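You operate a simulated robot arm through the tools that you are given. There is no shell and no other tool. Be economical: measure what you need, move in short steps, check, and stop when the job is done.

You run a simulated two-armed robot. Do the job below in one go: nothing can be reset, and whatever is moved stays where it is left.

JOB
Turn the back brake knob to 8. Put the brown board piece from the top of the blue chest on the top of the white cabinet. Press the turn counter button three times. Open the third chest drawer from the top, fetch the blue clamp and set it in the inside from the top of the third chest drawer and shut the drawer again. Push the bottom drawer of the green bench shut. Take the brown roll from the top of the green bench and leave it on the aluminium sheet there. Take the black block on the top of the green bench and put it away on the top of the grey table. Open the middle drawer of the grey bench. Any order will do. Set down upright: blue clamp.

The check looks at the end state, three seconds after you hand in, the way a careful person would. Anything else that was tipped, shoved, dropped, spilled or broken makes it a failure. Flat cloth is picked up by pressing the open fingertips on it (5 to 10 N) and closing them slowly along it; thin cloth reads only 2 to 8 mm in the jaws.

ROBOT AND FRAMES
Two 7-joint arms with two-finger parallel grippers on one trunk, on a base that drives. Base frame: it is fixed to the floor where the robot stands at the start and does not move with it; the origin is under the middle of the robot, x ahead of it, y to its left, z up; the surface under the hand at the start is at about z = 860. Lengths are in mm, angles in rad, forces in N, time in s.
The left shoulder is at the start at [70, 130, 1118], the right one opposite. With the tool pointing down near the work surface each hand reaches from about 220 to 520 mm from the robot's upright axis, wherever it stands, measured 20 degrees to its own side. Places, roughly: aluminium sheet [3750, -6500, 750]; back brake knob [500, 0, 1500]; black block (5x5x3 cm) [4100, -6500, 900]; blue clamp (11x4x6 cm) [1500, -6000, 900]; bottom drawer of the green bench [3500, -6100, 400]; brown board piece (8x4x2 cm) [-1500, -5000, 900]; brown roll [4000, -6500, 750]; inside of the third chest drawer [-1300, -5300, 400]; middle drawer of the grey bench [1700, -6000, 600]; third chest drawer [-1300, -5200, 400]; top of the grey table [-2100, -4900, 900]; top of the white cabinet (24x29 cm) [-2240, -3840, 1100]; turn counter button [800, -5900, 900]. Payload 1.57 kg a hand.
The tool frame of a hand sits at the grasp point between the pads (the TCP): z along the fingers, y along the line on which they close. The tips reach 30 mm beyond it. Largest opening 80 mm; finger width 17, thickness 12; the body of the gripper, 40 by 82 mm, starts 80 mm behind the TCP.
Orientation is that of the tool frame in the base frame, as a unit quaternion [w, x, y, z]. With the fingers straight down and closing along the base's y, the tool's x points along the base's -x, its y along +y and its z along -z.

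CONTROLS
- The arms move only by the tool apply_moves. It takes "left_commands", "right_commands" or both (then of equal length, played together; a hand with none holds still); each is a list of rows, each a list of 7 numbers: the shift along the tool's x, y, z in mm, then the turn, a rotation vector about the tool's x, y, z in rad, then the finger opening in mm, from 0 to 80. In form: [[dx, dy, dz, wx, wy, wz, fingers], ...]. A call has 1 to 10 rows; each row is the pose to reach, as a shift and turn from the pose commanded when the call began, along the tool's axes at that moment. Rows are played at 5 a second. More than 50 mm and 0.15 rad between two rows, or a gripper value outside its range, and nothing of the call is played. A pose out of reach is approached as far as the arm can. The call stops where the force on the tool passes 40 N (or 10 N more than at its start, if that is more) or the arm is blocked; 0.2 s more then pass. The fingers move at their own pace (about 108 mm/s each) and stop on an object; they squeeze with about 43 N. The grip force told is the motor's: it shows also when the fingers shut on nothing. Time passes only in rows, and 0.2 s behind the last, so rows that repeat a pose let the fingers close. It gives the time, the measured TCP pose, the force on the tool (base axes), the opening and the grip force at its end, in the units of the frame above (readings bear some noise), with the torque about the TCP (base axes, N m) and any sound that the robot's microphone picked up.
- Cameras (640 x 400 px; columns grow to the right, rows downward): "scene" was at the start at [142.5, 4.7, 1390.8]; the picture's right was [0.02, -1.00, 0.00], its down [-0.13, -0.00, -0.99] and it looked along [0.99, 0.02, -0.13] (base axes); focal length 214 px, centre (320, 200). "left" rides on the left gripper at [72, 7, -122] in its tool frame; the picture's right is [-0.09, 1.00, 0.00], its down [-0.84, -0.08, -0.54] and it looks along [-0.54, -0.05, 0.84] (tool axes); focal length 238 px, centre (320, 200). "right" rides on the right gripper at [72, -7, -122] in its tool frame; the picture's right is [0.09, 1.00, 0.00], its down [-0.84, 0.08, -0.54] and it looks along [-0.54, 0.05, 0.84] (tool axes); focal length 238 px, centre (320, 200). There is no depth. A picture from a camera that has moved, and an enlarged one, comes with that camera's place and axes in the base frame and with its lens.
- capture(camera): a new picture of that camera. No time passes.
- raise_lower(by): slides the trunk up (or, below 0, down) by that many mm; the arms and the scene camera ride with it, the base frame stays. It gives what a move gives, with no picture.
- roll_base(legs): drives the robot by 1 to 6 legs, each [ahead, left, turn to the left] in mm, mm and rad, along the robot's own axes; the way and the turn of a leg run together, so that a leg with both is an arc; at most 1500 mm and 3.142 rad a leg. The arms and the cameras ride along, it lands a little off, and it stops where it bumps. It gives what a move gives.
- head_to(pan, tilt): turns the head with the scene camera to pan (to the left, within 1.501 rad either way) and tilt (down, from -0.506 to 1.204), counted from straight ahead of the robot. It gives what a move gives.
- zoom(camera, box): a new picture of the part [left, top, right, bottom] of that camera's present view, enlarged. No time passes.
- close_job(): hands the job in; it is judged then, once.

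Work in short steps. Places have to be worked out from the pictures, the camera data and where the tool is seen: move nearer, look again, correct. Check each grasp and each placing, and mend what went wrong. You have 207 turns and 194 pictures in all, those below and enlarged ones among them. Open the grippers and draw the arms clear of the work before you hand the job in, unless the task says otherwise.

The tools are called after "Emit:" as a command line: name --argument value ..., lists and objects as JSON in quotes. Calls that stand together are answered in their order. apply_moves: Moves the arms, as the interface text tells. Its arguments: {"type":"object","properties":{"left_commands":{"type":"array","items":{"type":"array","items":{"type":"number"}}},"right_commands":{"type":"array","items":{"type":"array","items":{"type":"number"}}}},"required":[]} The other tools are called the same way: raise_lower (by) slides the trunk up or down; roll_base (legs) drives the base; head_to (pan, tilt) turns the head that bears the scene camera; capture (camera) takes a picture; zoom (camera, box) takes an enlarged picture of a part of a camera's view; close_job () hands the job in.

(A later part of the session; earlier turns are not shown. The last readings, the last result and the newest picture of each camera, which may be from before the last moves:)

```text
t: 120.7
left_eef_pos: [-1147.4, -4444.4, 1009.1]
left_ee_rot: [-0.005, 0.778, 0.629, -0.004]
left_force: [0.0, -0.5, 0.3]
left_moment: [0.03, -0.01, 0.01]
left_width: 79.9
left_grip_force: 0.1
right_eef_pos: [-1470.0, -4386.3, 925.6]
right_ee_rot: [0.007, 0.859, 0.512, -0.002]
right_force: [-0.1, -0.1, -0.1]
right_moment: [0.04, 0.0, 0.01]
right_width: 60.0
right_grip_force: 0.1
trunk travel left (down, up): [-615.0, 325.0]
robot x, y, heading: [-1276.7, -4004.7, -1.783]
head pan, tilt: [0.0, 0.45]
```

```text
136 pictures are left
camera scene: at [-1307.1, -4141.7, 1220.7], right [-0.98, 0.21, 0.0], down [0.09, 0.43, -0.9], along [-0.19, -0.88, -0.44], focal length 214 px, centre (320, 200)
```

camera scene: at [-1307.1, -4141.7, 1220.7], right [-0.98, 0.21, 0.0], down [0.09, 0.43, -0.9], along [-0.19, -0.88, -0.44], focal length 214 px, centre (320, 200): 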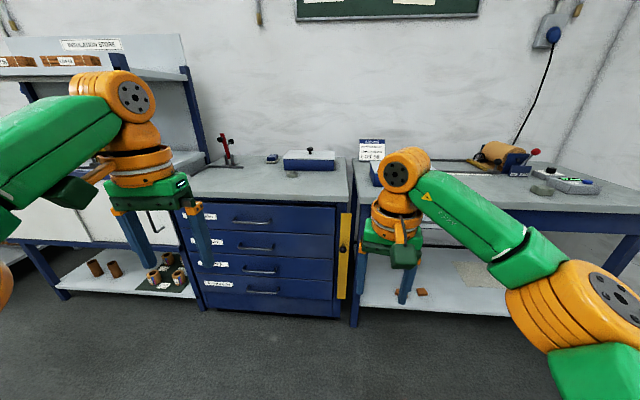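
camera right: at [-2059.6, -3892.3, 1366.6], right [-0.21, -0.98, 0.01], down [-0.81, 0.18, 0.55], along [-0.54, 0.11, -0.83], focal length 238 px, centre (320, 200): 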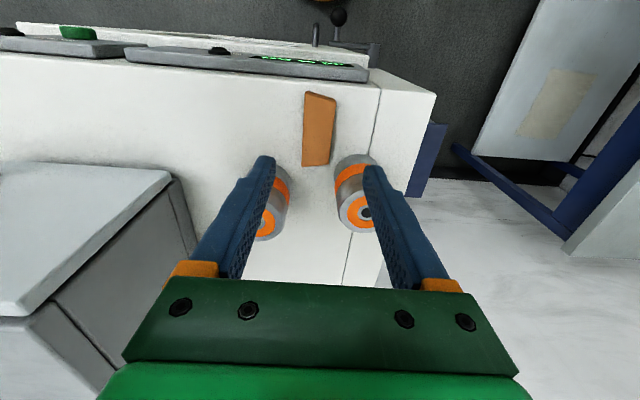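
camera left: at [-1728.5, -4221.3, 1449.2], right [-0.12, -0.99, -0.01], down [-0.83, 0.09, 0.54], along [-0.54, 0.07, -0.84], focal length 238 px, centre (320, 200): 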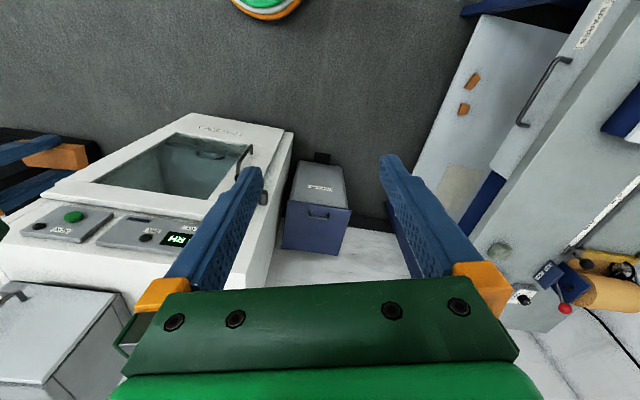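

I zoom on the chest front to see handles and the yellow bar.

Emit:
zoom --camera "scene" --box '[180, 180, 380, 330]'

Emit:
zoom --camera "scene" --box '[310, 190, 370, 310]'

```text
2.67 times, centred on (280, 255) of scene
camera zoom: at [-1307.1, -4141.7, 1220.7], right [-0.98, 0.21, 0.0], down [0.09, 0.43, -0.9], along [-0.19, -0.88, -0.44], focal length 572 px, centre (427, 53)
```

zoom: 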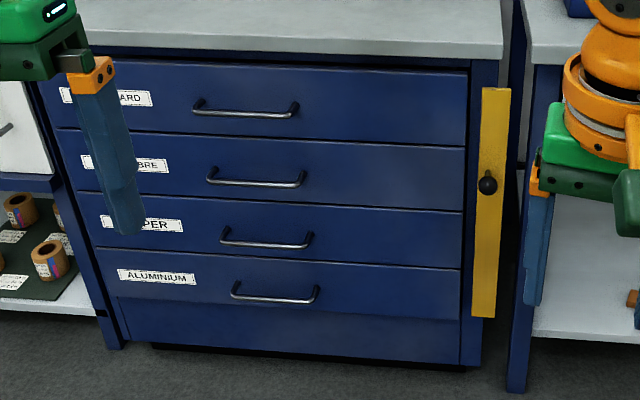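

```text
3.33 times, centred on (340, 250) of scene
camera zoom: at [-1307.1, -4141.7, 1220.7], right [-0.98, 0.21, 0.0], down [0.09, 0.43, -0.9], along [-0.19, -0.88, -0.44], focal length 715 px, centre (253, 33)
```

zoom: 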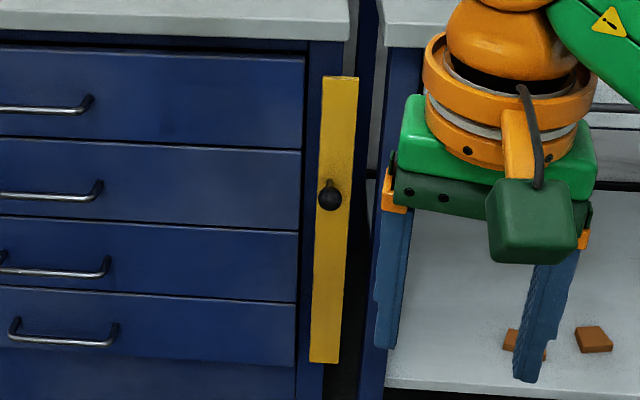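

The bar doesn't overlap the drawers. Handle of the third drawer (COPPER) ≈[-1187,-4978,448]. I align the base and pitch/roll the left hand to point at the chest with fingers closing vertically.

Emit:
roll_base --legs '[[0, 0, -0.056], [200, 235, 0]]'

Emit:
apply_moves --left_commands '[[-15, 0, 0, 0, -0.15, 0, 80], [-30, 0, 0, 0, -0.3, 0, 80], [-45, 0, 0, 0, -0.45, 0, 80], [-60, 0, 0, 0, -0.6, 0, 80], [-75, 0, 0, 0, -0.75, 0, 80], [-90, 0, 0, 0, -0.9, 0, 80], [-100, 0, 0, 0, -1.05, 0, 80], [-100, 0, 0, 0, -1.2, 0, 80], [-100, 0, 0, 0, -1.35, 0, 80], [-100, 0, 0, 0, -1.5, 0, 80]]'

Emit:
apply_moves --left_commands '[[0, 0, 0, 0, -0.07, 0, 80], [0, 0, 0, 0, -0.07, 0, 80]]'

Emit:
apply_moves --left_commands '[[0, 0, 0, 0, 0, -0.15, 80], [0, 0, 0, 0, 0, -0.3, 80], [0, 0, 0, 0, 0, -0.45, 80], [0, 0, 0, 0, 0, -0.6, 80], [0, 0, 0, 0, 0, -0.75, 80], [0, 0, 0, 0, 0, -0.9, 80], [0, 0, 0, 0, 0, -1.05, 80], [0, 0, 0, 0, 0, -1.2, 80], [0, 0, 0, 0, 0, -1.35, 80], [0, 0, 0, 0, 0, -1.5, 80]]'

Emit:
raise_lower --by -320

Emit:
capture --camera "left"

Emit:
capture --camera "scene"

```text
t: 123.2
left_eef_pos: [-1006.0, -4710.3, 1009.1]
left_ee_rot: [-0.005, 0.796, 0.605, -0.005]
left_force: [-0.2, -0.1, -0.4]
left_moment: [0.03, 0.0, 0.0]
left_width: 80.1
left_grip_force: 0.2
right_eef_pos: [-1323.7, -4633.0, 926.0]
right_ee_rot: [0.008, 0.873, 0.487, -0.003]
right_force: [-1.0, -0.1, 0.7]
right_moment: [0.01, 0.01, -0.02]
right_width: 59.9
right_grip_force: 0.0
trunk travel left (down, up): [-615.0, 325.0]
robot x, y, heading: [-1108.0, -4264.8, -1.844]
head pan, tilt: [0.0, 0.45]
```

```text
t: 125.4
left_eef_pos: [-1029.9, -4807.3, 1009.9]
left_ee_rot: [0.409, 0.579, 0.446, -0.546]
left_force: [-0.6, 0.2, 0.5]
left_moment: [-0.02, 0.01, 0.02]
left_width: 79.9
left_grip_force: 0.1
right_eef_pos: [-1322.3, -4633.5, 925.8]
right_ee_rot: [0.007, 0.874, 0.487, -0.003]
right_force: [1.1, 0.1, 1.3]
right_moment: [0.02, 0.0, 0.01]
right_width: 60.2
right_grip_force: 0.0
trunk travel left (down, up): [-615.0, 325.0]
robot x, y, heading: [-1107.7, -4266.3, -1.847]
head pan, tilt: [0.0, 0.45]
```

```text
t: 126.0
left_eef_pos: [-1030.8, -4806.6, 1009.2]
left_ee_rot: [-0.425, -0.56, -0.432, 0.566]
left_force: [-0.1, -0.1, -0.2]
left_moment: [0.04, -0.02, 0.05]
left_width: 79.9
left_grip_force: 0.1
right_eef_pos: [-1324.0, -4634.1, 925.7]
right_ee_rot: [0.008, 0.874, 0.486, -0.003]
right_force: [0.0, -0.8, -0.2]
right_moment: [-0.02, 0.02, -0.02]
right_width: 59.9
right_grip_force: 0.2
trunk travel left (down, up): [-615.0, 325.0]
robot x, y, heading: [-1109.3, -4263.5, -1.846]
head pan, tilt: [0.0, 0.45]
```

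```text
t: 128.2
left_eef_pos: [-1032.4, -4807.5, 1007.8]
left_ee_rot: [0.076, -0.115, -0.697, 0.703]
left_force: [-0.6, 0.0, -0.3]
left_moment: [0.02, 0.02, -0.02]
left_width: 80.0
left_grip_force: 0.1
right_eef_pos: [-1323.6, -4634.2, 926.9]
right_ee_rot: [0.007, 0.874, 0.486, -0.003]
right_force: [-0.9, -0.1, 0.8]
right_moment: [0.01, 0.02, -0.04]
right_width: 60.3
right_grip_force: 0.1
trunk travel left (down, up): [-615.0, 325.0]
robot x, y, heading: [-1107.8, -4268.7, -1.844]
head pan, tilt: [0.0, 0.45]
```

```text
t: 131.3
left_eef_pos: [-1031.1, -4805.9, 688.9]
left_ee_rot: [0.074, -0.116, -0.698, 0.703]
left_force: [0.2, -0.4, 0.2]
left_moment: [0.02, 0.01, 0.04]
left_width: 79.9
left_grip_force: 0.0
right_eef_pos: [-1323.5, -4631.7, 605.6]
right_ee_rot: [0.007, 0.874, 0.486, -0.003]
right_force: [0.2, -0.1, -0.1]
right_moment: [-0.01, -0.01, -0.04]
right_width: 60.2
right_grip_force: 0.1
trunk travel left (down, up): [-295.0, 645.0]
robot x, y, heading: [-1109.1, -4263.4, -1.843]
head pan, tilt: [0.0, 0.45]
```

```text
133 pictures are left
camera left: at [-1068.2, -4669.9, 676.4], right [0.14, -0.04, -0.99], down [0.95, 0.3, 0.13], along [0.29, -0.95, 0.08], focal length 238 px, centre (320, 200)
```

left: 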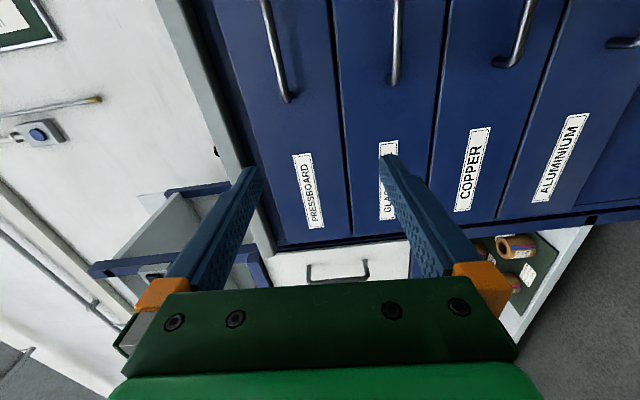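

```text
132 pictures are left
camera scene: at [-1146.7, -4398.5, 900.8], right [-0.96, 0.27, 0.0], down [0.12, 0.42, -0.9], along [-0.24, -0.87, -0.44], focal length 214 px, centre (320, 200)
```

scene: 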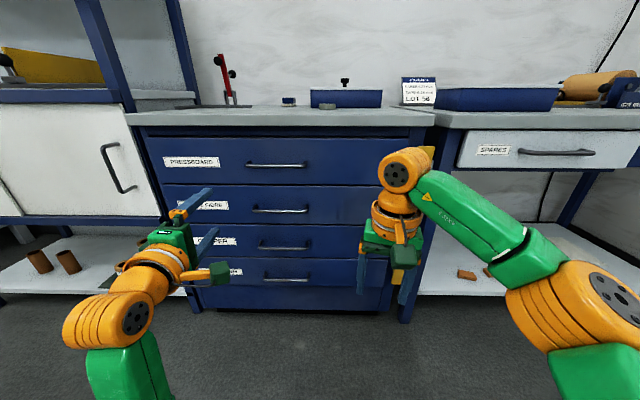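

Handle centre re-estimated ≈[-1188,-4947,480]. I strafe right 114 mm, lower 200 mm and look with the hand camera.

Emit:
roll_base --legs '[[0, -114, 0]]'

Emit:
raise_lower --by -205

Emit:
capture --camera "left"

Emit:
capture --camera "scene"

```text
t: 132.6
left_eef_pos: [-1140.7, -4776.8, 688.7]
left_ee_rot: [0.075, -0.116, -0.697, 0.703]
left_force: [-0.1, -0.1, 0.4]
left_moment: [0.01, -0.02, -0.02]
left_width: 80.1
left_grip_force: 0.1
right_eef_pos: [-1433.3, -4601.6, 606.0]
right_ee_rot: [0.007, 0.874, 0.486, -0.003]
right_force: [0.5, 0.9, 0.8]
right_moment: [0.02, 0.0, -0.03]
right_width: 60.1
right_grip_force: 0.1
trunk travel left (down, up): [-295.0, 645.0]
robot x, y, heading: [-1215.6, -4234.8, -1.843]
head pan, tilt: [0.0, 0.45]
```

```text
t: 134.8
left_eef_pos: [-1140.6, -4776.0, 484.0]
left_ee_rot: [0.075, -0.115, -0.698, 0.703]
left_force: [0.3, -0.2, -0.5]
left_moment: [-0.01, 0.01, -0.03]
left_width: 80.0
left_grip_force: 0.0
right_eef_pos: [-1431.9, -4600.8, 401.2]
right_ee_rot: [0.007, 0.874, 0.487, -0.004]
right_force: [-0.6, -0.1, 0.0]
right_moment: [0.03, -0.04, 0.01]
right_width: 59.9
right_grip_force: 0.0
trunk travel left (down, up): [-90.0, 850.0]
robot x, y, heading: [-1216.3, -4235.4, -1.844]
head pan, tilt: [0.0, 0.45]
```

```text
131 pictures are left
camera left: at [-1177.3, -4639.3, 471.4], right [0.14, -0.04, -0.99], down [0.95, 0.3, 0.13], along [0.29, -0.95, 0.08], focal length 238 px, centre (320, 200)
```

left: 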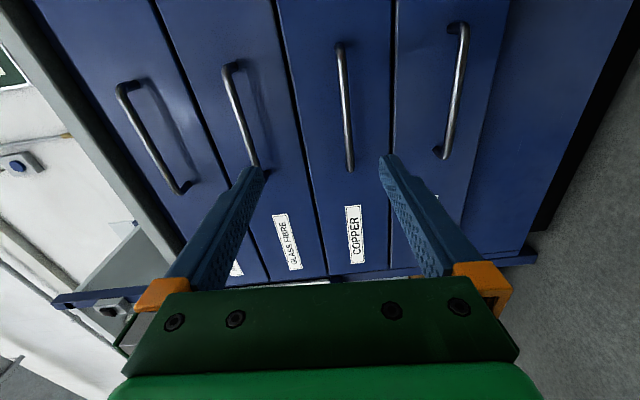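

```text
130 pictures are left
camera scene: at [-1255.6, -4367.9, 695.8], right [-0.96, 0.27, 0.0], down [0.12, 0.42, -0.9], along [-0.24, -0.87, -0.44], focal length 214 px, centre (320, 200)
```

scene: 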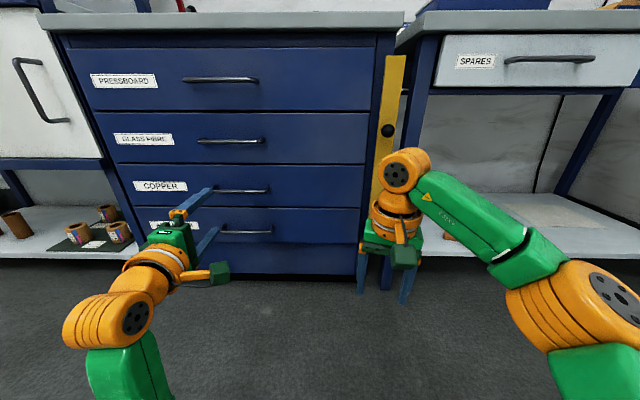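

Handle ≈[-1198,-4945,455]. I correct 29 mm down, 10 right, finish the roll, and drive 110 mm closer.

Emit:
apply_moves --left_commands '[[10, 29, 0, 0, 0, -0.07, 80], [10, 29, 0, 0, 0, -0.07, 80]]'

Emit:
roll_base --legs '[[110, 0, 0]]'

Emit:
capture --camera "left"

```text
t: 135.4
left_eef_pos: [-1151.1, -4776.1, 454.4]
left_ee_rot: [-0.099, 0.092, 0.701, -0.7]
left_force: [0.8, 0.5, 0.4]
left_moment: [-0.02, -0.01, 0.04]
left_width: 79.9
left_grip_force: 0.0
right_eef_pos: [-1432.3, -4601.5, 400.2]
right_ee_rot: [0.007, 0.874, 0.486, -0.004]
right_force: [-1.0, -0.1, 0.3]
right_moment: [0.02, 0.01, -0.03]
right_width: 59.9
right_grip_force: 0.0
trunk travel left (down, up): [-90.0, 850.0]
robot x, y, heading: [-1215.8, -4234.3, -1.851]
head pan, tilt: [0.0, 0.45]
```

```text
t: 136.6
left_eef_pos: [-1179.3, -4882.5, 453.4]
left_ee_rot: [-0.099, 0.091, 0.702, -0.7]
left_force: [0.9, -0.4, -0.2]
left_moment: [0.01, -0.02, 0.03]
left_width: 80.1
left_grip_force: 0.1
right_eef_pos: [-1461.4, -4709.4, 400.5]
right_ee_rot: [0.006, 0.873, 0.487, -0.003]
right_force: [0.3, -0.7, -0.5]
right_moment: [0.01, 0.02, 0.0]
right_width: 60.1
right_grip_force: 0.1
trunk travel left (down, up): [-90.0, 850.0]
robot x, y, heading: [-1244.7, -4344.9, -1.846]
head pan, tilt: [0.0, 0.45]
```

```text
129 pictures are left
camera left: at [-1216.1, -4745.1, 447.2], right [0.08, -0.02, -1.0], down [0.95, 0.3, 0.07], along [0.3, -0.95, 0.04], focal length 238 px, centre (320, 200)
```

left: 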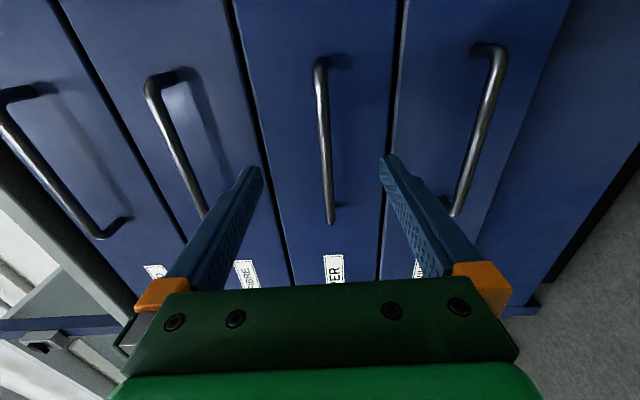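

Bar is centred between the fingers, ~66 mm ahead. I advance 58 mm with the arm and close on it.

Emit:
apply_moves --left_commands '[[0, 4, 25, 0, 0, 0, 80], [0, 4, 50, 0, 0, 0, 80], [0, 4, 58, 0, 0, 0, 80], [0, 4, 58, 0, 0, 0, 0], [0, 4, 58, 0, 0, 0, 0], [0, 4, 58, 0, 0, 0, 0], [0, 4, 58, 0, 0, 0, 0]]'

Emit:
capture --camera "left"

```text
t: 138.2
left_eef_pos: [-1193.4, -4939.1, 451.8]
left_ee_rot: [-0.098, 0.09, 0.701, -0.701]
left_force: [8.4, 26.2, -5.6]
left_moment: [0.17, -0.13, -0.24]
left_width: 0.3
left_grip_force: 21.3
right_eef_pos: [-1461.0, -4708.1, 402.3]
right_ee_rot: [0.008, 0.873, 0.488, -0.004]
right_force: [-0.5, -0.1, -0.5]
right_moment: [-0.02, 0.02, 0.01]
right_width: 59.9
right_grip_force: 0.2
trunk travel left (down, up): [-90.0, 850.0]
robot x, y, heading: [-1250.2, -4338.8, -1.837]
head pan, tilt: [0.0, 0.45]
```

```text
128 pictures are left
camera left: at [-1231.4, -4801.1, 443.3], right [0.08, -0.02, -1.0], down [0.95, 0.3, 0.07], along [0.3, -0.95, 0.05], focal length 238 px, centre (320, 200)
```

left: 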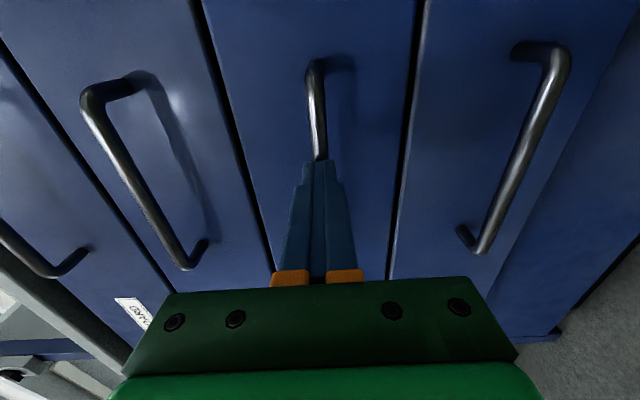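

The fingers closed just short of the bar. I back off, reopen, advance ~24 mm further and close again.

Emit:
apply_moves --left_commands '[[0, 0, -12, 0, 0, 0, 0], [0, 0, -12, 0, 0, 0, 60], [0, 0, -12, 0, 0, 0, 60], [0, 0, 10, 0, 0, 0, 60], [0, 0, 24, 0, 0, 0, 60], [0, 0, 24, 0, 0, 0, 0], [0, 0, 24, 0, 0, 0, 0], [0, 0, 24, 0, 0, 0, 0]]'

Emit:
capture --camera "left"

```text
t: 140.0
left_eef_pos: [-1201.7, -4959.8, 449.7]
left_ee_rot: [-0.099, 0.09, 0.703, -0.699]
left_force: [1.0, 8.2, -9.3]
left_moment: [0.0, -0.43, 0.01]
left_width: 11.8
left_grip_force: 29.0
right_eef_pos: [-1461.6, -4710.0, 398.9]
right_ee_rot: [0.006, 0.874, 0.486, -0.002]
right_force: [0.3, 0.4, -1.2]
right_moment: [-0.02, 0.0, 0.03]
right_width: 59.9
right_grip_force: 0.0
trunk travel left (down, up): [-90.0, 850.0]
robot x, y, heading: [-1244.2, -4342.1, -1.842]
head pan, tilt: [0.0, 0.45]
```

```text
127 pictures are left
camera left: at [-1238.2, -4823.6, 443.3], right [0.08, -0.02, -1.0], down [0.95, 0.3, 0.07], along [0.3, -0.95, 0.04], focal length 238 px, centre (320, 200)
```

left: 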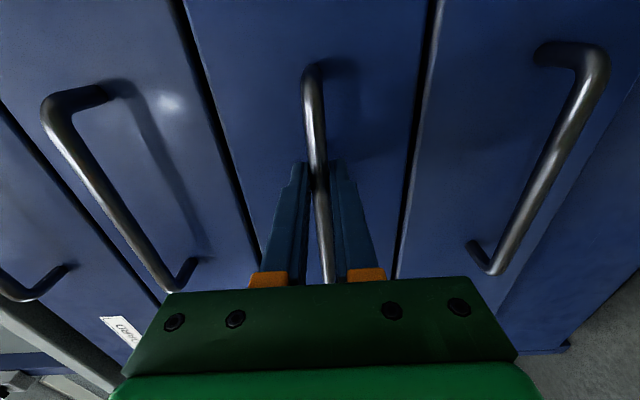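

Bar gripped (12 mm). I pull by rolling the base back 80 mm and check.

Emit:
roll_base --legs '[[-80, 0, 0]]'

Emit:
capture --camera "scene"

```text
t: 141.0
left_eef_pos: [-1177.6, -4882.3, 450.3]
left_ee_rot: [-0.098, 0.089, 0.702, -0.699]
left_force: [7.7, -0.8, -7.9]
left_moment: [-0.02, -0.44, 0.27]
left_width: 11.7
left_grip_force: 28.9
right_eef_pos: [-1440.0, -4631.9, 400.0]
right_ee_rot: [0.006, 0.873, 0.488, -0.002]
right_force: [-0.3, -0.7, -0.3]
right_moment: [-0.02, 0.01, -0.02]
right_width: 60.3
right_grip_force: 0.1
trunk travel left (down, up): [-90.0, 850.0]
robot x, y, heading: [-1226.6, -4263.7, -1.843]
head pan, tilt: [0.0, 0.45]
```

```text
126 pictures are left
camera scene: at [-1262.5, -4398.6, 695.4], right [-0.96, 0.27, 0.0], down [0.12, 0.42, -0.9], along [-0.24, -0.87, -0.44], focal length 214 px, centre (320, 200)
```

scene: 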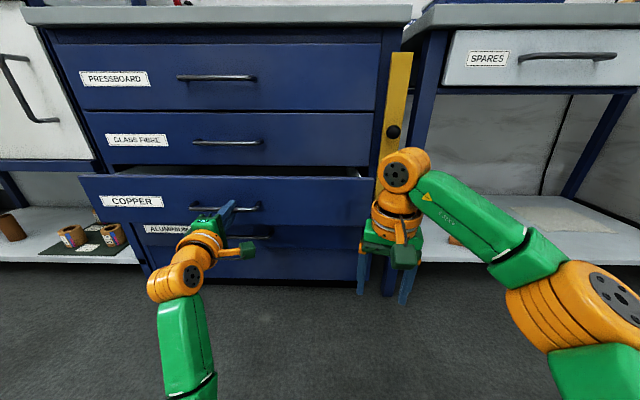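

The drawer opens. I pull another 190 mm.

Emit:
roll_base --legs '[[-190, 0, 0]]'

Emit:
capture --camera "scene"

```text
t: 142.6
left_eef_pos: [-1127.6, -4700.7, 451.4]
left_ee_rot: [-0.099, 0.09, 0.702, -0.699]
left_force: [22.1, -4.2, -6.9]
left_moment: [-0.11, -0.5, 0.36]
left_width: 11.9
left_grip_force: 29.5
right_eef_pos: [-1389.2, -4449.3, 399.7]
right_ee_rot: [0.005, 0.874, 0.485, -0.004]
right_force: [-0.5, -0.1, 0.5]
right_moment: [0.0, 0.03, 0.0]
right_width: 60.0
right_grip_force: 0.1
trunk travel left (down, up): [-90.0, 850.0]
robot x, y, heading: [-1173.3, -4076.5, -1.846]
head pan, tilt: [0.0, 0.45]
```

```text
125 pictures are left
camera scene: at [-1210.9, -4216.6, 695.5], right [-0.96, 0.27, 0.0], down [0.12, 0.42, -0.9], along [-0.25, -0.87, -0.44], focal length 214 px, centre (320, 200)
```

scene: 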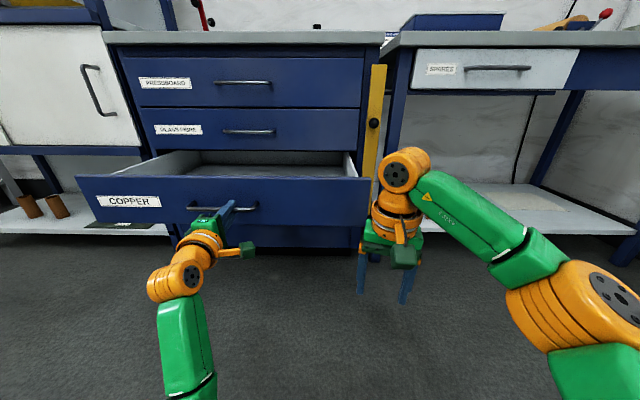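

Drawer is open ~265 mm. I release, back away, and bring the trunk up and left hand back to the down pose.

Emit:
apply_moves --left_commands '[[0, 0, 0, 0, 0, 0, 60], [0, 0, 0, 0, 0, 0, 60], [0, 0, -40, 0, 0, 0, 60], [0, 0, -80, 0, 0, 0, 60]]'

Emit:
roll_base --legs '[[-250, 0, 0]]'

Emit:
raise_lower --by 665

Emit:
apply_moves --left_commands '[[0, 0, 0, 0, 0, 0.15, 60], [0, 0, 0, 0, 0, 0.3, 60], [0, 0, 0, 0, 0, 0.45, 60], [0, 0, 0, 0, 0, 0.6, 60], [0, 0, 0, 0, 0, 0.75, 60], [0, 0, 0, 0, 0, 0.9, 60], [0, 0, 0, 0, 0, 1.05, 60], [0, 0, 0, 0, 0, 1.2, 60], [0, 0, 0, 0, 0, 1.35, 60], [0, 0, 0, 0, 0, 1.5, 60]]'

Emit:
apply_moves --left_commands '[[0, 0, 0, 0, 0, 0.07, 60], [0, 0, 0, 0, 0, 0.07, 60]]'

Emit:
apply_moves --left_commands '[[0, 5, -10, 0, 0.15, 0, 60], [0, 10, -20, 0, 0.3, 0, 60], [0, 20, -30, 0, 0.45, 0, 60], [0, 30, -40, 0, 0.6, 0, 60], [0, 40, -50, 0, 0.75, 0, 60], [0, 50, -60, 0, 0.9, 0, 60], [0, 60, -60, 0, 1.05, 0, 60], [0, 60, -60, 0, 1.2, 0, 60], [0, 60, -60, 0, 1.35, 0, 60], [0, 60, -60, 0, 1.5, 0, 60]]'

Emit:
apply_moves --left_commands '[[0, 0, 0, 0, 0.07, 0, 80], [0, 0, 0, 0, 0.07, 0, 80]]'

Emit:
capture --camera "scene"

```text
t: 143.6
left_eef_pos: [-1106.1, -4625.8, 449.6]
left_ee_rot: [-0.099, 0.091, 0.701, -0.7]
left_force: [-0.7, 1.1, 0.4]
left_moment: [0.0, 0.01, -0.03]
left_width: 59.9
left_grip_force: 0.0
right_eef_pos: [-1389.7, -4449.0, 401.3]
right_ee_rot: [0.007, 0.874, 0.485, -0.003]
right_force: [-0.6, 0.0, -0.3]
right_moment: [-0.01, 0.0, -0.04]
right_width: 60.2
right_grip_force: 0.1
trunk travel left (down, up): [-90.0, 850.0]
robot x, y, heading: [-1175.4, -4080.4, -1.849]
head pan, tilt: [0.0, 0.45]
```

```text
t: 145.4
left_eef_pos: [-1040.7, -4391.7, 449.4]
left_ee_rot: [-0.098, 0.091, 0.702, -0.7]
left_force: [-0.3, 1.2, 0.4]
left_moment: [0.02, 0.04, 0.03]
left_width: 59.7
left_grip_force: 0.1
right_eef_pos: [-1323.7, -4213.9, 400.9]
right_ee_rot: [0.007, 0.874, 0.485, -0.003]
right_force: [-0.2, 1.3, -0.1]
right_moment: [-0.02, 0.01, -0.01]
right_width: 60.0
right_grip_force: 0.2
trunk travel left (down, up): [-90.0, 850.0]
robot x, y, heading: [-1104.7, -3847.2, -1.843]
head pan, tilt: [0.0, 0.45]
```

```text
refused: 665 is not a number from -400 to 400
```

```text
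t: 147.6
left_eef_pos: [-1040.2, -4390.3, 452.3]
left_ee_rot: [-0.406, -0.545, -0.451, 0.579]
left_force: [-0.4, -0.6, 0.0]
left_moment: [0.0, 0.03, 0.0]
left_width: 59.9
left_grip_force: 0.0
right_eef_pos: [-1323.6, -4213.1, 401.5]
right_ee_rot: [0.007, 0.875, 0.485, -0.003]
right_force: [0.3, -0.4, -0.6]
right_moment: [0.02, -0.02, 0.02]
right_width: 59.9
right_grip_force: 0.1
trunk travel left (down, up): [-90.0, 850.0]
robot x, y, heading: [-1106.4, -3841.9, -1.845]
head pan, tilt: [0.0, 0.45]
```

```text
t: 148.2
left_eef_pos: [-1040.2, -4392.0, 450.1]
left_ee_rot: [-0.425, -0.56, -0.432, 0.565]
left_force: [-0.7, 0.6, -0.3]
left_moment: [0.0, -0.02, -0.01]
left_width: 60.3
left_grip_force: 0.1
right_eef_pos: [-1323.9, -4213.7, 400.1]
right_ee_rot: [0.007, 0.874, 0.486, -0.002]
right_force: [0.6, -0.1, 0.5]
right_moment: [0.0, 0.01, 0.01]
right_width: 60.1
right_grip_force: 0.1
trunk travel left (down, up): [-90.0, 850.0]
robot x, y, heading: [-1107.2, -3845.5, -1.846]
head pan, tilt: [0.0, 0.45]
```

```text
t: 150.4
left_eef_pos: [-966.7, -4343.4, 449.4]
left_ee_rot: [0.018, 0.796, 0.604, -0.034]
left_force: [0.8, -0.5, -0.2]
left_moment: [0.02, 0.07, 0.04]
left_width: 59.8
left_grip_force: 0.1
left hand out of reach, approached as far as the arm can: row 10
right_eef_pos: [-1324.9, -4212.8, 400.1]
right_ee_rot: [0.007, 0.874, 0.486, -0.003]
right_force: [1.1, 0.4, -0.1]
right_moment: [0.0, 0.02, 0.03]
right_width: 59.7
right_grip_force: 0.1
trunk travel left (down, up): [-90.0, 850.0]
robot x, y, heading: [-1113.3, -3847.2, -1.842]
head pan, tilt: [0.0, 0.45]
```

```text
t: 151.0
left_eef_pos: [-970.0, -4338.3, 446.0]
left_ee_rot: [0.004, 0.797, 0.603, -0.014]
left_force: [0.2, 0.3, 0.1]
left_moment: [-0.01, 0.02, 0.03]
left_width: 80.2
left_grip_force: 0.1
left hand out of reach, approached as far as the arm can: row 1, 2
right_eef_pos: [-1322.5, -4213.2, 400.5]
right_ee_rot: [0.007, 0.874, 0.486, -0.003]
right_force: [-0.7, 1.1, 0.7]
right_moment: [-0.03, -0.02, 0.0]
right_width: 60.0
right_grip_force: 0.1
trunk travel left (down, up): [-90.0, 850.0]
robot x, y, heading: [-1106.0, -3845.1, -1.842]
head pan, tilt: [0.0, 0.45]
```

```text
124 pictures are left
camera scene: at [-1146.4, -3979.5, 695.8], right [-0.96, 0.27, 0.0], down [0.12, 0.42, -0.9], along [-0.24, -0.87, -0.44], focal length 214 px, centre (320, 200)
```

scene: 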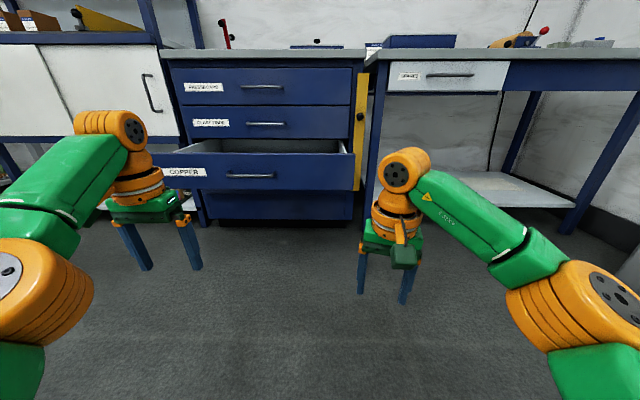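

I raise the trunk for driving, tuck the left hand, and turn to look east along the wall.

Emit:
raise_lower --by 400

Emit:
raise_lower --by 330

Emit:
apply_moves --left_commands '[[40, 0, 0, 0, 0, 0, 80], [80, 0, 0, 0, 0, 0, 80]]'

Emit:
roll_base --legs '[[0, 0, 1.3]]'

Emit:
head_to --pan 0.3 --tilt 0.3

Emit:
capture --camera "scene"

```text
t: 154.8
left_eef_pos: [-972.1, -4337.7, 844.9]
left_ee_rot: [0.004, 0.797, 0.604, -0.014]
left_force: [-0.4, 0.2, 0.9]
left_moment: [-0.01, -0.01, 0.01]
left_width: 79.9
left_grip_force: 0.1
right_eef_pos: [-1323.9, -4212.5, 800.7]
right_ee_rot: [0.006, 0.874, 0.485, -0.003]
right_force: [-0.4, -0.4, -0.2]
right_moment: [0.0, 0.01, 0.0]
right_width: 60.2
right_grip_force: 0.1
trunk travel left (down, up): [-490.0, 450.0]
robot x, y, heading: [-1108.5, -3847.8, -1.845]
head pan, tilt: [0.0, 0.45]
```

```text
t: 158.1
left_eef_pos: [-971.0, -4337.7, 1174.3]
left_ee_rot: [0.004, 0.796, 0.605, -0.014]
left_force: [-0.6, 0.7, 0.6]
left_moment: [-0.01, 0.0, -0.01]
left_width: 79.9
left_grip_force: 0.0
right_eef_pos: [-1324.3, -4213.2, 1131.3]
right_ee_rot: [0.006, 0.874, 0.486, -0.003]
right_force: [-0.4, 0.7, -0.1]
right_moment: [-0.03, -0.01, 0.0]
right_width: 60.2
right_grip_force: 0.0
trunk travel left (down, up): [-820.0, 120.0]
robot x, y, heading: [-1110.7, -3846.8, -1.846]
head pan, tilt: [0.0, 0.45]
```

```text
t: 158.7
left_eef_pos: [-948.0, -4259.2, 1173.2]
left_ee_rot: [0.005, 0.796, 0.605, -0.015]
left_force: [-0.4, -0.2, -0.2]
left_moment: [0.0, -0.01, -0.01]
left_width: 80.1
left_grip_force: 0.0
right_eef_pos: [-1323.4, -4211.1, 1131.6]
right_ee_rot: [0.008, 0.874, 0.486, -0.005]
right_force: [0.3, 0.0, 0.5]
right_moment: [-0.01, -0.02, 0.03]
right_width: 60.0
right_grip_force: 0.0
trunk travel left (down, up): [-820.0, 120.0]
robot x, y, heading: [-1111.9, -3841.7, -1.845]
head pan, tilt: [0.0, 0.45]
```

```text
t: 162.3
left_eef_pos: [-664.0, -3804.4, 1173.0]
left_ee_rot: [0.012, 0.268, 0.963, -0.008]
left_force: [0.1, 0.1, -0.3]
left_moment: [-0.01, -0.03, 0.01]
left_width: 79.7
left_grip_force: 0.1
right_eef_pos: [-809.6, -4151.3, 1130.5]
right_ee_rot: [0.008, 0.401, 0.916, 0.001]
right_force: [1.3, 0.6, -0.2]
right_moment: [-0.02, 0.01, -0.01]
right_width: 60.3
right_grip_force: 0.0
trunk travel left (down, up): [-820.0, 120.0]
robot x, y, heading: [-1108.8, -3847.6, -0.542]
head pan, tilt: [0.0, 0.45]
```

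```text
t: 163.1
left_eef_pos: [-663.6, -3803.8, 1172.1]
left_ee_rot: [0.011, 0.268, 0.963, -0.008]
left_force: [-0.1, -0.5, 0.3]
left_moment: [-0.01, 0.04, 0.02]
left_width: 80.1
left_grip_force: 0.1
right_eef_pos: [-809.2, -4151.6, 1130.5]
right_ee_rot: [0.007, 0.4, 0.917, 0.001]
right_force: [-0.4, -0.2, 0.6]
right_moment: [0.01, 0.02, -0.01]
right_width: 60.0
right_grip_force: 0.0
trunk travel left (down, up): [-820.0, 120.0]
robot x, y, heading: [-1104.8, -3846.7, -0.54]
head pan, tilt: [0.3, 0.3]
```

```text
123 pictures are left
camera scene: at [-974.3, -3891.1, 1439.7], right [-0.24, -0.97, 0.0], down [-0.29, 0.07, -0.96], along [0.93, -0.23, -0.3], focal length 214 px, centre (320, 200)
```

scene: 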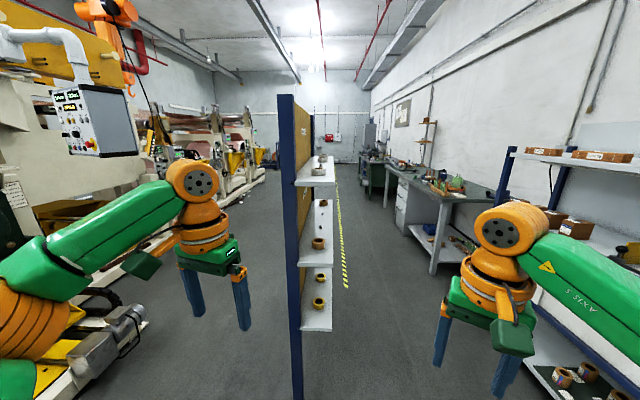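

The aisle south of the partition is clear, benches along the right wall. I drive along it.

Emit:
roll_base --legs '[[0, 0, 0.54], [550, -720, 0], [950, -180, 0], [400, -100, 0]]'

Emit:
head_to --pan -0.7 --tilt 0.4

Emit:
capture --camera "scene"

```text
t: 176.1
left_eef_pos: [1129.2, -4652.7, 1173.0]
left_ee_rot: [0.014, 0.019, 1.0, -0.005]
left_force: [-0.9, 0.9, -0.4]
left_moment: [-0.06, -0.01, 0.0]
left_width: 80.1
left_grip_force: 0.1
right_eef_pos: [1168.0, -5026.7, 1130.5]
right_ee_rot: [0.007, 0.16, 0.987, 0.003]
right_force: [0.0, 1.1, 0.9]
right_moment: [0.01, 0.01, 0.02]
right_width: 60.1
right_grip_force: 0.1
trunk travel left (down, up): [-820.0, 120.0]
robot x, y, heading: [756.5, -4906.2, -0.039]
head pan, tilt: [0.3, 0.3]
```

```text
t: 177.4
left_eef_pos: [1130.9, -4651.9, 1171.6]
left_ee_rot: [0.013, 0.019, 1.0, -0.006]
left_force: [-0.2, -0.1, 0.3]
left_moment: [-0.04, 0.01, -0.04]
left_width: 80.3
left_grip_force: 0.0
right_eef_pos: [1169.5, -5027.7, 1130.7]
right_ee_rot: [0.007, 0.16, 0.987, 0.002]
right_force: [0.1, -0.7, 0.6]
right_moment: [0.0, -0.01, -0.03]
right_width: 60.1
right_grip_force: 0.0
trunk travel left (down, up): [-820.0, 120.0]
robot x, y, heading: [762.1, -4903.5, -0.04]
head pan, tilt: [-0.7, 0.4]
```

```text
122 pictures are left
camera scene: at [880.0, -4965.0, 1430.5], right [-0.67, -0.74, 0.0], down [-0.29, 0.26, -0.92], along [0.68, -0.62, -0.39], focal length 214 px, centre (320, 200)
```

scene: 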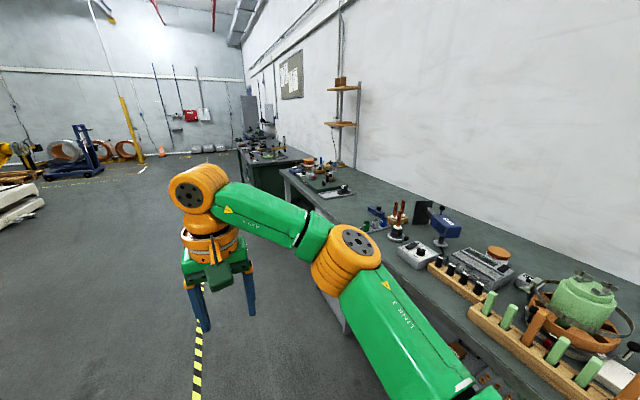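

The bench is crowded. I look more to the right and zoom for the turn counter and blue clamp.

Emit:
zoom --camera "scene" --box '[280, 140, 540, 300]'

Emit:
head_to --pan -1.4 --tilt 0.5

Emit:
capture --camera "scene"

```text
2.46 times, centred on (410, 220) of scene
camera zoom: at [880.0, -4965.0, 1430.5], right [-0.67, -0.74, 0.0], down [-0.29, 0.26, -0.92], along [0.68, -0.62, -0.39], focal length 528 px, centre (98, 151)
```

zoom: 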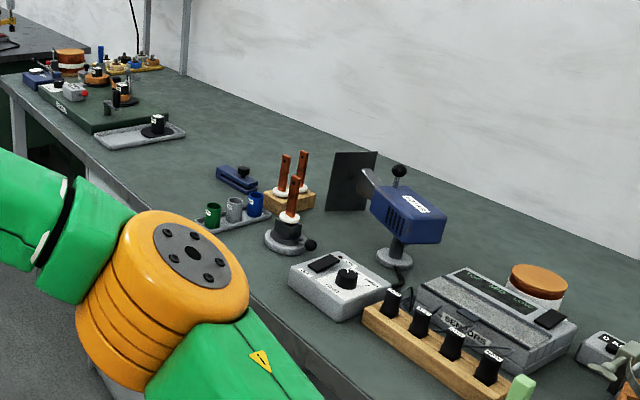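

```text
t: 178.5
left_eef_pos: [1130.8, -4653.0, 1171.2]
left_ee_rot: [0.014, 0.019, 1.0, -0.006]
left_force: [-0.1, -0.4, -0.6]
left_moment: [0.01, -0.01, 0.01]
left_width: 79.6
left_grip_force: 0.1
right_eef_pos: [1169.7, -5028.3, 1130.9]
right_ee_rot: [0.006, 0.16, 0.987, 0.004]
right_force: [0.7, 0.1, 0.6]
right_moment: [-0.02, 0.0, -0.02]
right_width: 59.7
right_grip_force: 0.1
trunk travel left (down, up): [-820.0, 120.0]
robot x, y, heading: [761.9, -4902.6, -0.042]
head pan, tilt: [-1.4, 0.499]
```

```text
120 pictures are left
camera scene: at [823.7, -4992.9, 1421.3], right [-0.99, -0.13, 0.0], down [-0.06, 0.47, -0.88], along [0.12, -0.87, -0.48], focal length 214 px, centre (320, 200)
```

scene: 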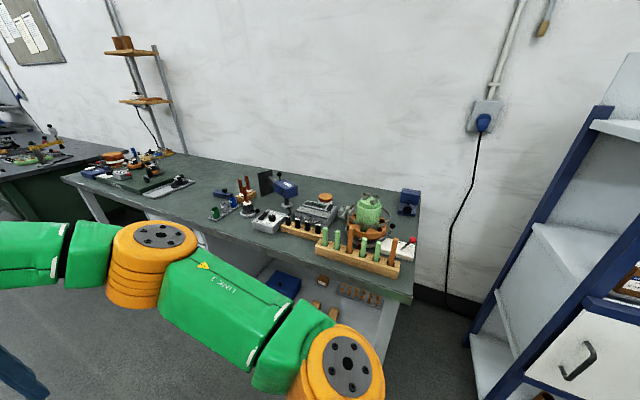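

The blue clamp appears to be at ≈[1491,-5980] on the grey bench. I zoom around the expected turn counter.

Emit:
zoom --camera "scene" --box '[200, 160, 440, 310]'

```text
2.67 times, centred on (320, 235) of scene
camera zoom: at [823.7, -4992.9, 1421.3], right [-0.99, -0.13, 0.0], down [-0.06, 0.47, -0.88], along [0.12, -0.87, -0.48], focal length 572 px, centre (320, 107)
```

zoom: 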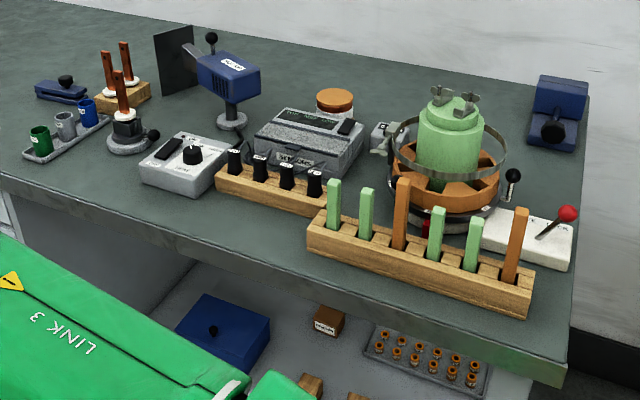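

The bench is yawed ~-0.33; the counter seems to be the small box left of the winder, ≈[820,-5860]. I move in front and face the bench.

Emit:
roll_base --legs '[[370, -150, 0], [0, 0, -1.857]]'

Emit:
head_to --pan -0.2 --tilt 0.55

Emit:
capture --camera "scene"

Emit:
zoom --camera "scene" --box '[240, 100, 440, 250]'

```text
t: 185.5
left_eef_pos: [1256.5, -5494.6, 1171.6]
left_ee_rot: [0.003, 0.817, 0.576, -0.015]
left_force: [0.1, 0.0, 0.2]
left_moment: [0.0, 0.01, 0.02]
left_width: 79.9
left_grip_force: 0.1
right_eef_pos: [887.3, -5421.3, 1132.2]
right_ee_rot: [0.007, 0.89, 0.455, -0.004]
right_force: [-0.2, 0.5, -0.6]
right_moment: [-0.01, 0.0, 0.01]
right_width: 60.0
right_grip_force: 0.0
trunk travel left (down, up): [-820.0, 120.0]
robot x, y, heading: [1128.1, -5066.8, -1.907]
head pan, tilt: [-1.4, 0.499]
```

```text
t: 186.9
left_eef_pos: [1256.0, -5495.4, 1172.7]
left_ee_rot: [0.003, 0.817, 0.577, -0.013]
left_force: [0.0, 0.3, 0.1]
left_moment: [0.02, 0.0, -0.02]
left_width: 80.0
left_grip_force: 0.1
right_eef_pos: [887.0, -5419.6, 1130.3]
right_ee_rot: [0.006, 0.89, 0.456, -0.004]
right_force: [0.4, -0.3, -0.3]
right_moment: [0.02, -0.02, -0.04]
right_width: 60.1
right_grip_force: 0.1
trunk travel left (down, up): [-820.0, 120.0]
robot x, y, heading: [1126.7, -5069.5, -1.911]
head pan, tilt: [-0.201, 0.55]
```

```text
118 pictures are left
camera scene: at [1063.9, -5189.7, 1416.7], right [-0.86, 0.52, 0.0], down [0.27, 0.45, -0.85], along [-0.44, -0.73, -0.52], focal length 214 px, centre (320, 200)
```

scene: 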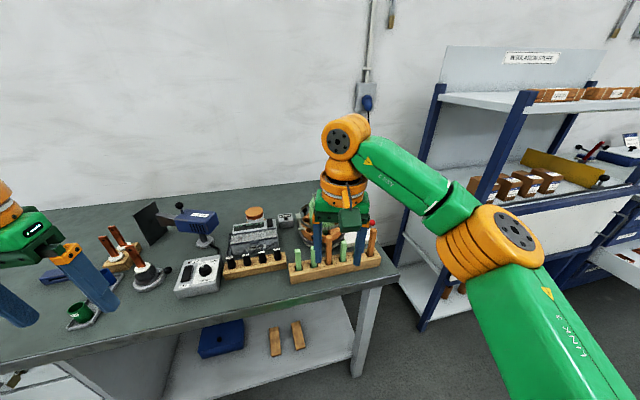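

```text
2.67 times, centred on (340, 175) of scene
camera zoom: at [1063.9, -5189.7, 1416.7], right [-0.86, 0.52, 0.0], down [0.27, 0.45, -0.85], along [-0.44, -0.73, -0.52], focal length 572 px, centre (267, 267)
```

zoom: 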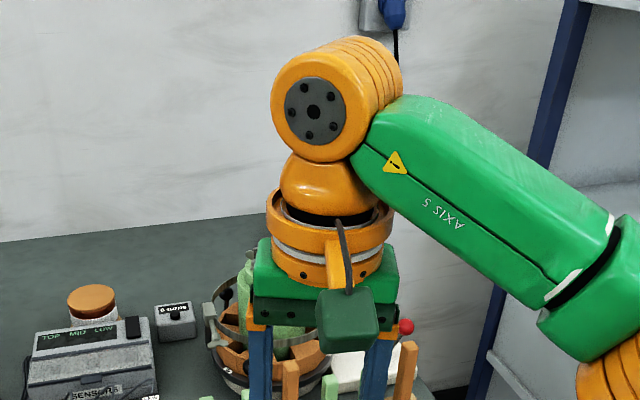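

I zoom on the small box near [820,-5868] to see its button.

Emit:
zoom --camera "scene" --box '[250, 190, 330, 250]'

Emit:
capture --camera "right"

```text
6.67 times, centred on (290, 220) of scene
camera zoom: at [1063.9, -5189.7, 1416.7], right [-0.86, 0.52, 0.0], down [0.27, 0.45, -0.85], along [-0.44, -0.73, -0.52], focal length 1430 px, centre (520, 67)
```

zoom: 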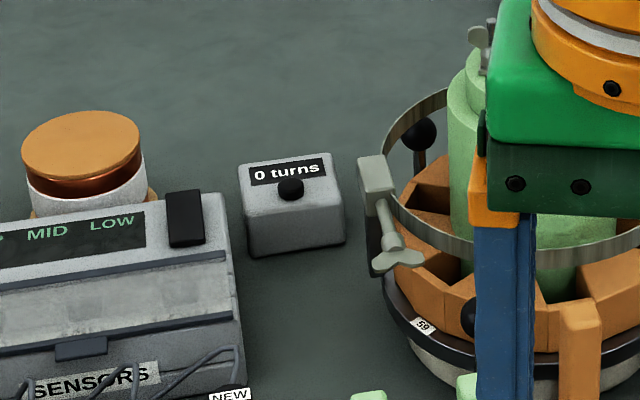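

```text
115 pictures are left
camera right: at [924.0, -5356.8, 1250.9], right [0.86, -0.51, 0.01], down [-0.43, -0.72, 0.55], along [-0.27, -0.48, -0.83], focal length 238 px, centre (320, 200)
```

right: 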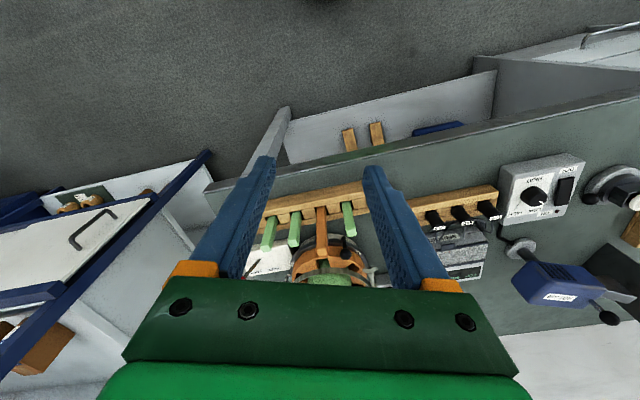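

The "0 turns" box has a black button at ≈[823,-5860,905], 313 mm behind the bench edge. I close the right hand's fingers, roll the camera to the left side and pitch the tool forward.

Emit:
apply_moves --right_commands '[[0, 0, 0, 0, 0, 0.14, 0], [0, 0, 0, 0, 0, 0.28, 0], [0, 0, 0, 0, 0, 0.42, 0], [0, 0, 0, 0, 0, 0.56, 0], [0, 0, 0, 0, 0, 0.7, 0], [0, 0, 0, 0, 0, 0.84, 0], [0, 0, 0, 0, 0, 0.98, 0], [0, 0, 0, 0, 0, 1.12, 0], [0, 0, 0, 0, 0, 1.26, 0], [0, 0, 0, 0, 0, 1.29, 0]]'

Emit:
apply_moves --right_commands '[[0, 0, 0, -0.14, 0, 0, 0], [0, 0, 0, -0.28, 0, 0, 0], [0, 0, 0, -0.42, 0, 0, 0], [0, 0, 0, -0.56, 0, 0, 0], [0, 0, 0, -0.7, 0, 0, 0], [0, 0, 0, -0.7, 0, 0, 0]]'

Emit:
capture --camera "scene"

```text
t: 189.1
left_eef_pos: [1256.7, -5495.5, 1172.5]
left_ee_rot: [0.003, 0.817, 0.576, -0.013]
left_force: [0.0, 0.1, 0.0]
left_moment: [0.01, -0.02, 0.02]
left_width: 79.8
left_grip_force: 0.1
right_eef_pos: [887.7, -5422.5, 1131.2]
right_ee_rot: [0.008, 0.985, -0.171, 0.002]
right_force: [-0.1, 0.6, -0.7]
right_moment: [0.0, 0.02, -0.02]
right_width: 0.0
right_grip_force: 21.0
trunk travel left (down, up): [-820.0, 120.0]
robot x, y, heading: [1128.2, -5067.0, -1.912]
head pan, tilt: [-0.201, 0.55]
```

```text
t: 190.5
left_eef_pos: [1256.1, -5494.7, 1173.0]
left_ee_rot: [0.004, 0.817, 0.576, -0.014]
left_force: [0.1, -0.7, -1.0]
left_moment: [-0.02, -0.02, 0.02]
left_width: 79.8
left_grip_force: 0.1
right_eef_pos: [887.1, -5421.6, 1131.4]
right_ee_rot: [0.346, 0.923, -0.161, -0.056]
right_force: [1.3, -0.3, 0.9]
right_moment: [-0.02, -0.01, 0.0]
right_width: 0.1
right_grip_force: 21.0
trunk travel left (down, up): [-820.0, 120.0]
robot x, y, heading: [1128.1, -5068.4, -1.917]
head pan, tilt: [-0.201, 0.55]
```

```text
114 pictures are left
camera scene: at [1064.1, -5190.0, 1416.7], right [-0.86, 0.52, 0.0], down [0.27, 0.45, -0.85], along [-0.44, -0.73, -0.52], focal length 214 px, centre (320, 200)
```

scene: 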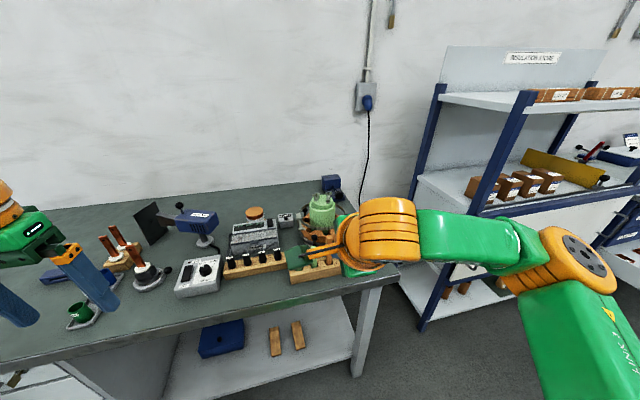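

Tool is pitched right. I shift 86 mm left and drive 210 mm ahead toward the bench (edge then ≈320 mm away).

Emit:
roll_base --legs '[[0, 86, 0], [210, 0, 0]]'

Emit:
head_to --pan -0.3 --tilt 0.7

Emit:
capture --camera "scene"

Emit:
capture --camera "right"

```text
t: 192.8
left_eef_pos: [1264.6, -5723.0, 1173.8]
left_ee_rot: [0.005, 0.816, 0.577, -0.015]
left_force: [-0.5, 0.2, 0.5]
left_moment: [-0.03, 0.02, 0.02]
left_width: 80.1
left_grip_force: 0.1
right_eef_pos: [896.2, -5648.5, 1132.9]
right_ee_rot: [0.347, 0.923, -0.16, -0.057]
right_force: [-0.1, -0.3, -0.1]
right_moment: [0.02, 0.01, -0.02]
right_width: 0.0
right_grip_force: 20.9
trunk travel left (down, up): [-820.0, 120.0]
robot x, y, heading: [1132.3, -5293.5, -1.915]
head pan, tilt: [-0.201, 0.55]
```

```text
t: 193.5
left_eef_pos: [1264.0, -5724.9, 1172.6]
left_ee_rot: [0.004, 0.816, 0.577, -0.014]
left_force: [1.1, -0.2, -0.3]
left_moment: [0.0, 0.02, -0.02]
left_width: 79.9
left_grip_force: 0.0
right_eef_pos: [896.1, -5652.3, 1131.9]
right_ee_rot: [0.345, 0.923, -0.16, -0.057]
right_force: [-0.2, -0.3, 0.9]
right_moment: [-0.01, -0.01, 0.0]
right_width: 0.0
right_grip_force: 21.7
trunk travel left (down, up): [-820.0, 120.0]
robot x, y, heading: [1135.7, -5298.1, -1.911]
head pan, tilt: [-0.3, 0.7]
```

```text
113 pictures are left
camera scene: at [1067.3, -5411.0, 1403.7], right [-0.8, 0.6, 0.0], down [0.39, 0.52, -0.77], along [-0.46, -0.61, -0.64], focal length 214 px, centre (320, 200)
```

scene: 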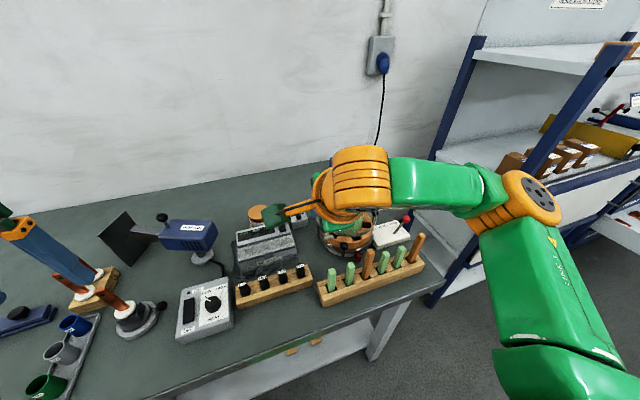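

```text
112 pictures are left
camera right: at [991.4, -5595.5, 1218.7], right [-0.17, -0.74, 0.65], down [-0.69, 0.56, 0.46], along [-0.7, -0.37, -0.6], focal length 238 px, centre (320, 200)
```

right: 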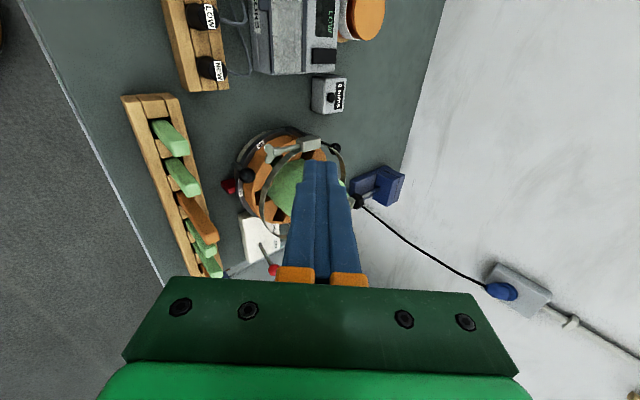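

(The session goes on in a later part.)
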